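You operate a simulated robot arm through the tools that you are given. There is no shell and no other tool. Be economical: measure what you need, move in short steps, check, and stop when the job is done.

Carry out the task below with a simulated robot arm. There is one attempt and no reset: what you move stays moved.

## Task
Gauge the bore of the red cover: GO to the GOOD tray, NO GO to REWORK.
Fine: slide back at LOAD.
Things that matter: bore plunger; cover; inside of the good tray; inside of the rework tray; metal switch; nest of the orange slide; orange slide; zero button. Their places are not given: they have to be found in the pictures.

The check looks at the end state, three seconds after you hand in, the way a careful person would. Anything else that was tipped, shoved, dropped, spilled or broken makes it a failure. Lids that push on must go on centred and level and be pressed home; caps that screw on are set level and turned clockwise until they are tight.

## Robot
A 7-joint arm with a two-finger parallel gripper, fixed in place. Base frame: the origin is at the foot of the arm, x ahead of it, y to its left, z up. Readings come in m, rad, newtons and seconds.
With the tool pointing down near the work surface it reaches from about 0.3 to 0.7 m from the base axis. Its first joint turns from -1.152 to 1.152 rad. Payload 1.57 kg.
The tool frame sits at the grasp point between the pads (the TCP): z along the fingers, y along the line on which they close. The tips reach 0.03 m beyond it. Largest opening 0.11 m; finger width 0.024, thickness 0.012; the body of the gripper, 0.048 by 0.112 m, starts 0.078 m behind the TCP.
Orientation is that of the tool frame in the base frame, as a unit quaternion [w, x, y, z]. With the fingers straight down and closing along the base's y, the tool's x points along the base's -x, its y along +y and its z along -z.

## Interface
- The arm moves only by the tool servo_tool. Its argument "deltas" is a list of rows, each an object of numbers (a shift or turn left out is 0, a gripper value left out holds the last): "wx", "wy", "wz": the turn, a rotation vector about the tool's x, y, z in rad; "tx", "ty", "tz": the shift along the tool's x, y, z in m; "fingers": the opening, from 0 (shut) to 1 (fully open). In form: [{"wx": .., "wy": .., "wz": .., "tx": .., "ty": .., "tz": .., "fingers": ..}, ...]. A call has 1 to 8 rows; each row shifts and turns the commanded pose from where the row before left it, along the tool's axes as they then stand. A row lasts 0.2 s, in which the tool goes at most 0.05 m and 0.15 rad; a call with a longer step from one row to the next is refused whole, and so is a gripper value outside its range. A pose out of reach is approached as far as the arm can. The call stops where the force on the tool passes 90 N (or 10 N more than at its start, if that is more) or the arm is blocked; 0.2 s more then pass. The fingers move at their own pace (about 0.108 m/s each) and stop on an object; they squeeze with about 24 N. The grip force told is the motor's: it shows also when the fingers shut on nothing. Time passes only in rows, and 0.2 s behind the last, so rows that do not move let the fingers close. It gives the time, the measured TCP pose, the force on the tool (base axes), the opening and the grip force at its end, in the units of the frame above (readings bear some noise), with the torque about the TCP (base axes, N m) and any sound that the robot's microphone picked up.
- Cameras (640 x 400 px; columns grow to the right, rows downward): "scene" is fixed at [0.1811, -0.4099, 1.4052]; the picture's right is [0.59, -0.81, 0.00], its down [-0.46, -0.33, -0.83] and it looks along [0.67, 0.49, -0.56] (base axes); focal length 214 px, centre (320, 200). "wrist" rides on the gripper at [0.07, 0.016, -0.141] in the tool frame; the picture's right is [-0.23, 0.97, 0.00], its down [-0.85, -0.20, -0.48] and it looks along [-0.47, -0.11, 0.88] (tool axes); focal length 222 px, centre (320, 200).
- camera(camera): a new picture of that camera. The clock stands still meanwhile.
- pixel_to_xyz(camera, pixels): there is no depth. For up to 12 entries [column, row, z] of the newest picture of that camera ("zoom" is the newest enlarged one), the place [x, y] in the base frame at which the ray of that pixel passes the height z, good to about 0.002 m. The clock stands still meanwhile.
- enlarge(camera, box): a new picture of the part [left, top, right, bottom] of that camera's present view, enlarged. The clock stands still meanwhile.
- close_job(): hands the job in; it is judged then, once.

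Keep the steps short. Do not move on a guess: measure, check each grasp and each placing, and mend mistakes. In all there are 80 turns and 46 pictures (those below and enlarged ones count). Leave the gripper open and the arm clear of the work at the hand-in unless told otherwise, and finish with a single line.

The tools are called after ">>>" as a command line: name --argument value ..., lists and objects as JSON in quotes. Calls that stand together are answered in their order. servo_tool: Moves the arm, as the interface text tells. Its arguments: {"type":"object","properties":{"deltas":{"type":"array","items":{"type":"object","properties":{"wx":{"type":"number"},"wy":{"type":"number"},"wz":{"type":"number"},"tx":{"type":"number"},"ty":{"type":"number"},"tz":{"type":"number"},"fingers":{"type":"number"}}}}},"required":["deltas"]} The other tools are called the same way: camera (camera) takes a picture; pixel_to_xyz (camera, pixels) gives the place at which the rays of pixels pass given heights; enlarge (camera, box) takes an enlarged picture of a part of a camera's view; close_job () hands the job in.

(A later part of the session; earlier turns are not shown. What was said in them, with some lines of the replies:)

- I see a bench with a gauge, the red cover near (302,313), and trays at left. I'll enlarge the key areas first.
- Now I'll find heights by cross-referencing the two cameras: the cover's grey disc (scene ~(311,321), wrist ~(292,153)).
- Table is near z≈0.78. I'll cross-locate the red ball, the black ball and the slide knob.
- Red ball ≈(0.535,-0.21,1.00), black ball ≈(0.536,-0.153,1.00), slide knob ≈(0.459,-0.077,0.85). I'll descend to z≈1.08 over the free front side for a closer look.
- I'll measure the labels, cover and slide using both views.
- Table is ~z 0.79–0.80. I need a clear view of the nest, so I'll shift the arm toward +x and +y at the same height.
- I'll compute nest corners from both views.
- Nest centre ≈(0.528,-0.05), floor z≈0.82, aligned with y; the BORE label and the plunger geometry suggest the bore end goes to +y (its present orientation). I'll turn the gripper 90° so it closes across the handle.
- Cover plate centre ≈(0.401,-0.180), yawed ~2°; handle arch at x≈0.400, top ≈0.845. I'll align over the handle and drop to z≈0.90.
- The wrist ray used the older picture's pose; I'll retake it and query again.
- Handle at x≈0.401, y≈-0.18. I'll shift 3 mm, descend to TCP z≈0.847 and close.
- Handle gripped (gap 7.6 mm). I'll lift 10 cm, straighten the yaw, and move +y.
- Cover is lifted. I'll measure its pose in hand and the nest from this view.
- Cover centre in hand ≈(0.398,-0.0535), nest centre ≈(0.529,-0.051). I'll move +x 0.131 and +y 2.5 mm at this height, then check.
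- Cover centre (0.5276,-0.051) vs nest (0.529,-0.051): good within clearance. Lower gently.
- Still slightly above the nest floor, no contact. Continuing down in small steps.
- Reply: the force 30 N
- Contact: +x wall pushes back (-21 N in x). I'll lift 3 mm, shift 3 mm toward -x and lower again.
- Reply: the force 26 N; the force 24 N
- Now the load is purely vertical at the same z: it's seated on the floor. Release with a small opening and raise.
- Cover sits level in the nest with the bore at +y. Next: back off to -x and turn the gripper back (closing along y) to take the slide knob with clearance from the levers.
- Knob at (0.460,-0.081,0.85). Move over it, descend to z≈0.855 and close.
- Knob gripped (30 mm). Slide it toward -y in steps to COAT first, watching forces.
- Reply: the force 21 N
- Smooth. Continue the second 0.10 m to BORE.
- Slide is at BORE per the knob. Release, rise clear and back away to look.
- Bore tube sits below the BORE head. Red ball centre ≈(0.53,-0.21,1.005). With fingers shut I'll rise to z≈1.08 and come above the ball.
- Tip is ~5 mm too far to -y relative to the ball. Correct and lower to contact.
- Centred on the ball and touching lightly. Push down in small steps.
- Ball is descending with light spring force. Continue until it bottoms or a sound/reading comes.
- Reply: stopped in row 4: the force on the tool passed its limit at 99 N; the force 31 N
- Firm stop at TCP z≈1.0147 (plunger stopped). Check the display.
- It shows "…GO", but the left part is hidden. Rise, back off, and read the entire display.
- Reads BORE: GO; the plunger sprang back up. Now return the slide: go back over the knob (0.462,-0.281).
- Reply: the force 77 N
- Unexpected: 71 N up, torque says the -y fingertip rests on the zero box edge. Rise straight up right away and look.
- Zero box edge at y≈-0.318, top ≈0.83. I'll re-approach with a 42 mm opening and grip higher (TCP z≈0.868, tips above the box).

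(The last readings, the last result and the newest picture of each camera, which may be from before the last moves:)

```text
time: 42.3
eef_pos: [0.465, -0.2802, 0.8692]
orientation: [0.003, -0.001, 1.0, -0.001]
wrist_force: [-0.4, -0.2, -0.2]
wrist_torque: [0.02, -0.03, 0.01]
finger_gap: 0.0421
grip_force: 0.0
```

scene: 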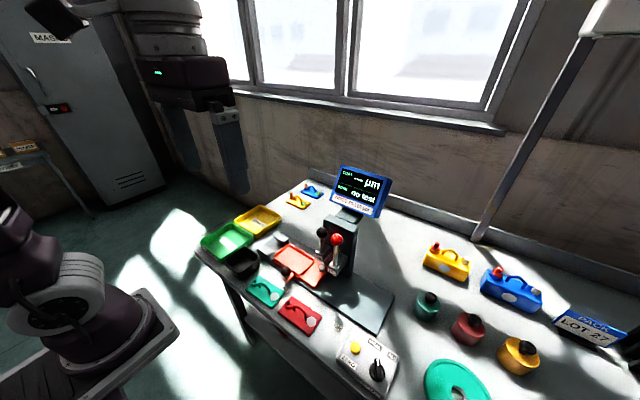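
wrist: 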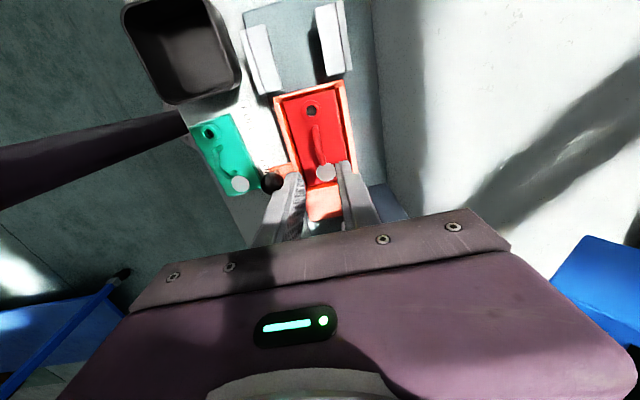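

No contact. Close on the knob.

>>> servo_tool --deltas '[{"fingers": 0}, {}, {}]'

```text
time: 43.1
eef_pos: [0.4646, -0.2797, 0.87]
orientation: [0.004, 0.0, 1.0, -0.002]
wrist_force: [-0.3, 0.1, -5.8]
wrist_torque: [0.01, -0.14, 0.0]
finger_gap: 0.0294
grip_force: 38.8
```

Gripped well (29.4 mm). Slide back +y 0.20 m to LOAD.

>>> servo_tool --deltas '[{"ty": 0.015}, {"ty": 0.03}, {"ty": 0.03}, {"ty": 0.03}, {"ty": 0.03}, {"ty": 0.03}, {"ty": 0.025}, {"ty": 0.0105}]'

```text
time: 44.9
eef_pos: [0.4649, -0.0802, 0.87]
orientation: [0.003, 0.0, 1.0, -0.002]
wrist_force: [-9.1, -0.8, 12.5]
wrist_torque: [0.09, 0.65, 0.13]
finger_gap: 0.0293
grip_force: 38.9
```

>>> servo_tool --deltas '[{"ty": 0.001}, {}, {"fingers": 0.5}, {}, {"tz": -0.04}, {"tz": -0.05}, {"tx": 0.045}, {}]'

>>> enlarge --camera "wrist" --box '[220, 80, 460, 230]'

>>> pixel_to_xyz --camera "zoom" --pixels '[[278, 252, 0.852]]'

```text
time: 46.7
eef_pos: [0.4165, -0.0773, 0.9612]
orientation: [0.004, 0.0, 1.0, -0.002]
wrist_force: [-1.0, -0.6, 0.0]
wrist_torque: [-0.01, 0.0, 0.04]
finger_gap: 0.0548
grip_force: 0.0
```

```text
2.67 times, centred on (340, 155) of wrist
```

zoom: 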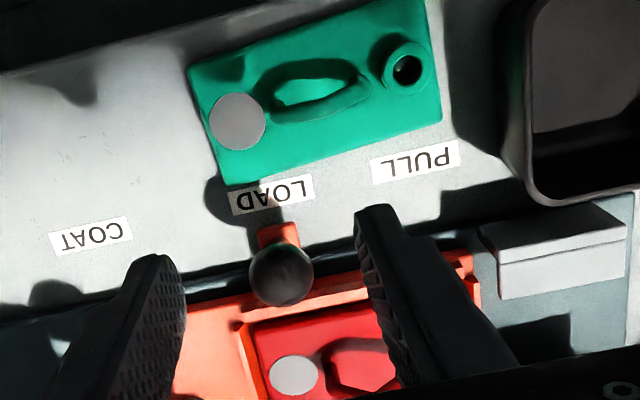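

```text
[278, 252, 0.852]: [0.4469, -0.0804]
```

Knob is back at LOAD. Now rotate 90° again and go above the cover's handle (0.525,-0.049).

>>> servo_tool --deltas '[{"tx": 0.015, "tz": -0.01}, {"wz": 0.1428}, {"wz": 0.1428}, {"wz": 0.1428}, {"wz": 0.1428}, {"wz": 0.1428}, {"wz": 0.1428}, {"wz": 0.1428}]'

>>> servo_tool --deltas '[{"wz": 0.1428}, {"wz": 0.1428}, {"wz": 0.1428}, {"wz": 0.1428, "fingers": 0.35}, {"ty": 0.045, "tx": 0.028}, {"ty": 0.045}, {"ty": 0.034}, {}]'

>>> enlarge --camera "wrist" --box '[240, 60, 400, 210]'

```text
time: 48.5
eef_pos: [0.4031, -0.0784, 0.9696]
orientation: [0.003, 0.48, 0.877, -0.001]
wrist_force: [0.0, -0.1, 0.4]
wrist_torque: [0.0, -0.03, 0.0]
finger_gap: 0.0549
grip_force: 0.1
```

```text
refused: row 5 steps farther than a row can; nothing moved
```

```text
2.67 times, centred on (320, 135) of wrist
```

zoom: 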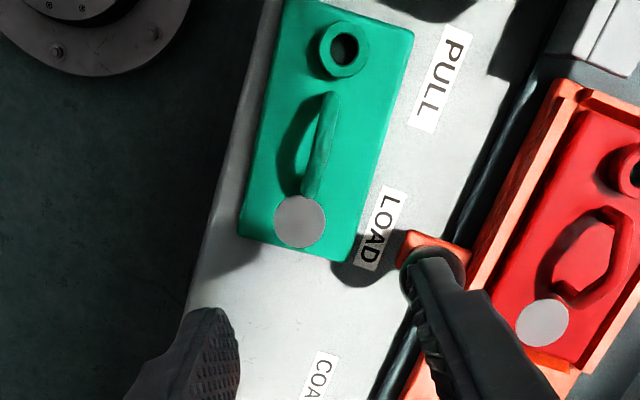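

The second call was refused (step too long); redo it with shorter steps.

>>> servo_tool --deltas '[{"wz": 0.1428}, {"wz": 0.1428}, {"wz": 0.1428}, {"wz": 0.1428, "fingers": 0.35}, {"ty": 0.04, "tx": 0.028}, {"ty": 0.045}, {"ty": 0.038}, {}]'

>>> enlarge --camera "wrist" --box '[240, 60, 400, 210]'

```text
time: 50.3
eef_pos: [0.5262, -0.0517, 0.9715]
orientation: [0.003, 0.707, 0.707, 0.001]
wrist_force: [0.2, 0.1, -0.7]
wrist_torque: [-0.04, -0.02, -0.04]
finger_gap: 0.0383
grip_force: 0.0
```

```text
2.67 times, centred on (320, 135) of wrist
```

zoom: 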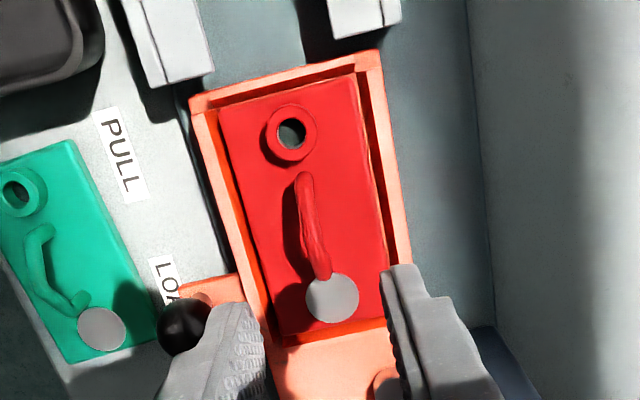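

>>> pixel_to_xyz --camera "zoom" --pixels '[[309, 215, 0.865], [291, 133, 0.842], [332, 298, 0.832]]'

```text
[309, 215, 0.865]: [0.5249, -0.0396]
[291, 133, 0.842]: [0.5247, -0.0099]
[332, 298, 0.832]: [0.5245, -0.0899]
```

Handle at (0.525,-0.050). Descend to z≈0.873 and close.

>>> servo_tool --deltas '[{"tz": 0.04, "ty": -0.001, "tx": 0.001}, {"tz": 0.04}, {"tz": 0.0185}, {}, {"fingers": 0}, {}, {}]'

>>> servo_tool --deltas '[{"tz": -0.01}, {"tz": -0.03}, {"tz": -0.04}, {"tz": -0.03}, {}]'

>>> camera --camera "scene"

```text
time: 51.9
eef_pos: [0.5255, -0.0508, 0.8715]
orientation: [0.004, 0.708, 0.707, 0.001]
wrist_force: [0.3, -0.8, 0.3]
wrist_torque: [-0.01, 0.05, 0.01]
finger_gap: 0.0076
grip_force: 24.0
```

```text
time: 53.1
eef_pos: [0.524, -0.0485, 0.9803]
orientation: [0.003, 0.707, 0.708, 0.002]
wrist_force: [-0.2, 0.1, -3.0]
wrist_torque: [0.01, -0.03, 0.01]
finger_gap: 0.008
grip_force: 23.7
```

```text
4 pictures are left
```

scene: 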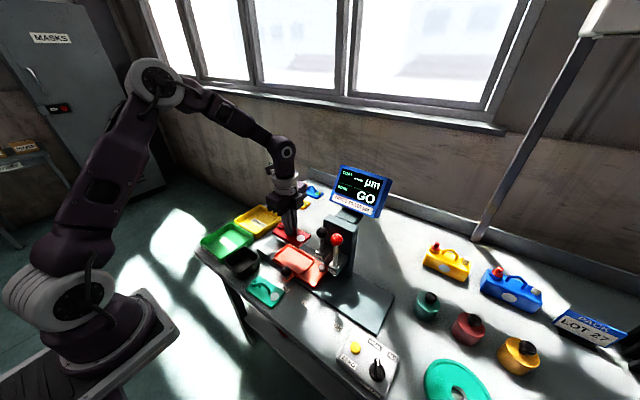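

Cover lifted, slide still at LOAD. Measure the GOOD tray rim corners.

>>> pixel_to_xyz --camera "scene" --pixels '[[199.9, 248.75, 0.84], [232.5, 222.5, 0.84], [253.9, 236.75, 0.84], [221.25, 261.9, 0.84], [199.9, 248.75, 0.82], [232.5, 222.5, 0.82], [253.9, 236.75, 0.82], [221.25, 261.9, 0.82]]'

```text
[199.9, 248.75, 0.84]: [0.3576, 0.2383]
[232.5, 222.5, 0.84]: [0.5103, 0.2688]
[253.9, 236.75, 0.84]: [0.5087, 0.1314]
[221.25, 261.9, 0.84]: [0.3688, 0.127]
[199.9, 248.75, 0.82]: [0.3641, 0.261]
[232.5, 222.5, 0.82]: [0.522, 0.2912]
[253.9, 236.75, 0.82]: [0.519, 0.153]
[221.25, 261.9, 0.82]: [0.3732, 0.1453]
```

Tray centre ≈(0.44,0.20); it is longer along x, so I'll turn the cover's long side along x. Move to (0.44,0.14) and rotate at height.

>>> servo_tool --deltas '[{"tz": -0.02, "tx": 0.03}, {"tx": 0.045}, {"tx": 0.045}, {"tx": 0.04, "ty": -0.02}, {"tx": 0.02, "ty": -0.04}, {"ty": -0.024}, {"wz": -0.1428}, {"wz": -0.1428}]'

>>> servo_tool --deltas '[{"wz": -0.1428}, {"wz": -0.1428}, {"wz": -0.1428}, {"wz": -0.1428}, {"wz": -0.1428}, {"wz": -0.1428}, {"wz": -0.1428}]'

>>> servo_tool --deltas '[{"wz": -0.1428}, {"wz": -0.1428}, {}]'

>>> camera --camera "wrist"

```text
time: 54.9
eef_pos: [0.4395, 0.1323, 0.999]
orientation: [0.004, 0.598, 0.801, 0.0]
wrist_force: [-0.3, 0.2, -3.0]
wrist_torque: [0.0, -0.01, 0.0]
finger_gap: 0.0079
grip_force: 24.3
```

```text
time: 56.5
eef_pos: [0.4401, 0.1309, 0.9997]
orientation: [0.004, 0.141, 0.99, -0.001]
wrist_force: [-1.1, -0.9, -3.2]
wrist_torque: [-0.02, 0.0, 0.02]
finger_gap: 0.0077
grip_force: 24.0
```

```text
time: 57.3
eef_pos: [0.4402, 0.1299, 0.9999]
orientation: [0.004, -0.002, 1.0, -0.002]
wrist_force: [-0.9, -0.5, -3.3]
wrist_torque: [-0.02, 0.01, 0.02]
finger_gap: 0.0078
grip_force: 24.0
```

```text
3 pictures are left
```

wrist: 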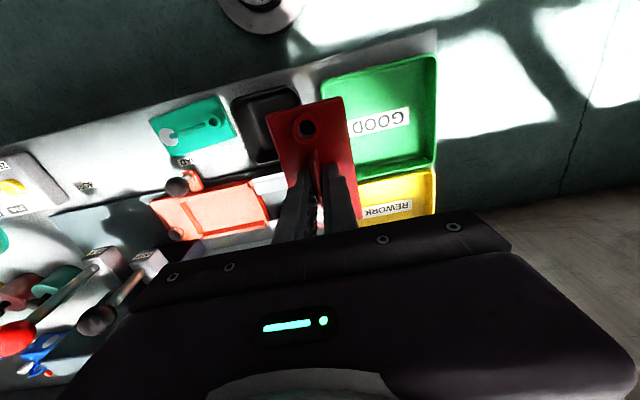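

>>> pixel_to_xyz --camera "wrist" --pixels '[[320, 87, 0.84], [434, 55, 0.84], [434, 166, 0.84], [320, 87, 0.82], [434, 55, 0.82], [434, 166, 0.82], [381, 121, 0.8], [278, 142, 0.945], [345, 98, 0.945], [306, 128, 0.955]]'

>>> pixel_to_xyz --camera "scene" --pixels '[[228, 243.1, 0.8], [228, 243.1, 0.82]]'

```text
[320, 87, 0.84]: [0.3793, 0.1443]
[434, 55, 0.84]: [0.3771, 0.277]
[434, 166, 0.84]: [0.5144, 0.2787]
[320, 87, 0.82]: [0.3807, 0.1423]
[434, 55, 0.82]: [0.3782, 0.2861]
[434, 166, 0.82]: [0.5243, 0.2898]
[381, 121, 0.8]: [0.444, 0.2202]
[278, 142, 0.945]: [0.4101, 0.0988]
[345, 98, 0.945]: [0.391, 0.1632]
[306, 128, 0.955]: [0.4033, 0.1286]
```

```text
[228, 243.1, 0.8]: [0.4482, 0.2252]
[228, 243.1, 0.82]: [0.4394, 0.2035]
```

GOOD tray centre ≈(0.447,0.214), floor ≈0.803, rim ~0.14 m square. Move above it and lower to z≈0.89, then slow.

>>> servo_tool --deltas '[{"ty": 0.045, "tx": -0.007}, {"ty": 0.04}, {"tz": 0.04}, {"tz": 0.04}, {"tz": 0.02}, {}]'

>>> enlarge --camera "scene" --box '[186, 195, 282, 275]'

```text
time: 58.7
eef_pos: [0.4476, 0.2157, 0.8995]
orientation: [0.003, 0.001, 1.0, -0.002]
wrist_force: [0.0, -0.5, -2.7]
wrist_torque: [0.02, -0.03, -0.01]
finger_gap: 0.0079
grip_force: 24.2
```

```text
5.00 times, centred on (234, 235) of scene
```

zoom: 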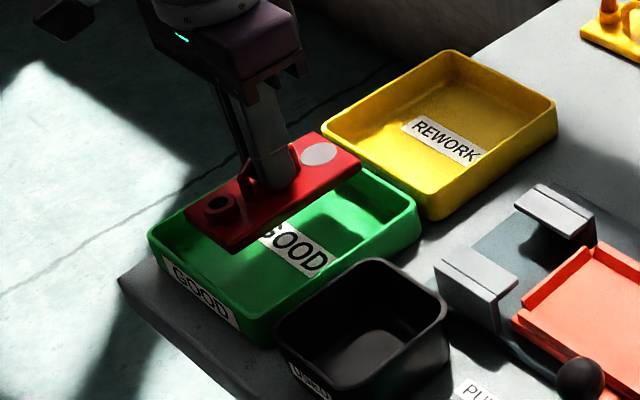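

>>> pixel_to_xyz --camera "zoom" --pixels '[[185, 215, 0.858], [322, 132, 0.858], [361, 160, 0.858], [235, 249, 0.858], [150, 232, 0.83], [416, 213, 0.83], [255, 325, 0.83], [150, 232, 0.82], [416, 213, 0.82], [255, 325, 0.82], [318, 262, 0.803]]'

```text
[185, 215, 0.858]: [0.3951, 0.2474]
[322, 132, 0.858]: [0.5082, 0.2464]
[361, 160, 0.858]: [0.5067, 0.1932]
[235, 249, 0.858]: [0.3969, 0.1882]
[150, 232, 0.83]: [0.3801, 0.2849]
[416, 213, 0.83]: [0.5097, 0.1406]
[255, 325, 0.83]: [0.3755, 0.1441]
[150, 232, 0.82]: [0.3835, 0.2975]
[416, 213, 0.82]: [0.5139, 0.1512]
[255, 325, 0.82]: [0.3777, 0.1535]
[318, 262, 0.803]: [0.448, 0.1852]
```

Tray rim x 0.378–0.51, y 0.142–0.285; cover is ~6 mm too far +x and ~5 mm +y. Correct and lower slowly.

>>> servo_tool --deltas '[{"tx": 0.0065, "ty": -0.005}, {}, {"tz": 0.012}, {"tz": 0.01}, {"tz": 0.008}, {"tz": 0.004}, {}]'

```text
time: 60.3
eef_pos: [0.4414, 0.2114, 0.8644]
orientation: [0.003, 0.001, 1.0, -0.001]
wrist_force: [0.0, 0.5, -1.7]
wrist_torque: [-0.02, 0.0, 0.02]
finger_gap: 0.0078
grip_force: 23.9
```

>>> servo_tool --deltas '[{"tz": 0.003}, {"tz": 0.002}, {}]'

```text
time: 61.1
eef_pos: [0.4419, 0.2091, 0.8598]
orientation: [0.003, 0.0, 1.0, -0.002]
wrist_force: [0.5, 0.3, -2.6]
wrist_torque: [-0.02, 0.0, 0.0]
finger_gap: 0.0078
grip_force: 23.7
```

>>> servo_tool --deltas '[{"tz": 0.003}, {}, {"tz": 0.002}, {}]'

```text
time: 62.1
eef_pos: [0.4431, 0.2108, 0.8574]
orientation: [0.004, 0.0, 1.0, -0.001]
wrist_force: [-0.2, -1.0, -2.3]
wrist_torque: [-0.02, 0.02, -0.01]
finger_gap: 0.0077
grip_force: 24.2
```

>>> servo_tool --deltas '[{"tz": 0.002}, {}, {"tz": 0.002}, {}]'

```text
time: 63.1
eef_pos: [0.4431, 0.2107, 0.8523]
orientation: [0.003, -0.001, 1.0, -0.002]
wrist_force: [0.7, 0.1, -1.8]
wrist_torque: [0.0, -0.01, 0.0]
finger_gap: 0.008
grip_force: 24.3
```

>>> servo_tool --deltas '[{"tz": 0.0015}, {}, {"tz": 0.0015}, {}]'

```text
time: 64.1
eef_pos: [0.4425, 0.2107, 0.8497]
orientation: [0.004, 0.001, 1.0, -0.001]
wrist_force: [-0.5, -3.8, 18.0]
wrist_torque: [-0.02, 0.46, 0.1]
finger_gap: 0.0076
grip_force: 24.0
```

Contact with the tray floor at z≈0.850, matching expectations. Ease off, release and rise.

>>> servo_tool --deltas '[{"tz": -0.001}, {"fingers": 0.25}, {}, {}, {"tz": -0.02}, {"tz": -0.04}, {"tz": -0.04}, {"tz": -0.05}]'

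>>> servo_tool --deltas '[{"tz": -0.05, "fingers": 1.0}, {"tz": -0.04, "tx": 0.02}, {"tx": 0.04}, {"tx": 0.04}, {}]'

>>> enlarge --camera "scene" --box '[190, 200, 350, 300]'

```text
time: 65.9
eef_pos: [0.4388, 0.2105, 0.9995]
orientation: [0.004, 0.0, 1.0, -0.001]
wrist_force: [0.1, -0.4, 0.8]
wrist_torque: [0.0, 0.0, 0.02]
finger_gap: 0.0274
grip_force: 0.2
```

```text
time: 67.1
eef_pos: [0.3394, 0.2101, 1.0886]
orientation: [0.004, 0.0, 1.0, -0.001]
wrist_force: [0.3, 0.6, -0.1]
wrist_torque: [0.0, -0.01, 0.01]
finger_gap: 0.1101
grip_force: 0.0
```

```text
4.00 times, centred on (270, 250) of scene
```

zoom: 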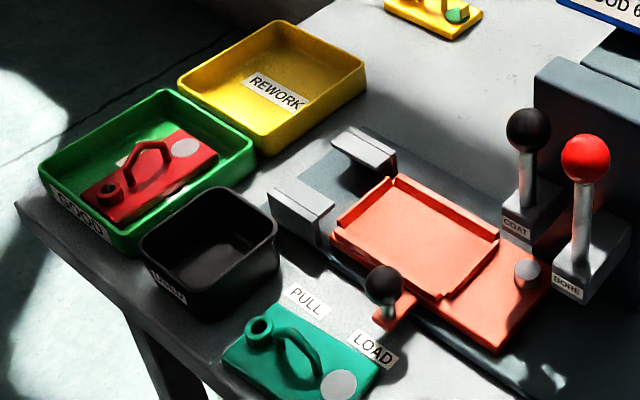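

The cover lies flat in the GOOD tray, the slide is at LOAD, both plungers are up, and the arm is clear with the gripper open. Handing in.

>>> close_job

```text
The job is handed in.
```

The red cover's bore gauged GO; the cover is in the GOOD tray and the slide is back at LOAD, though a fingertip pressed the zero box edge once at about 71 N, with no shift or damage seen.
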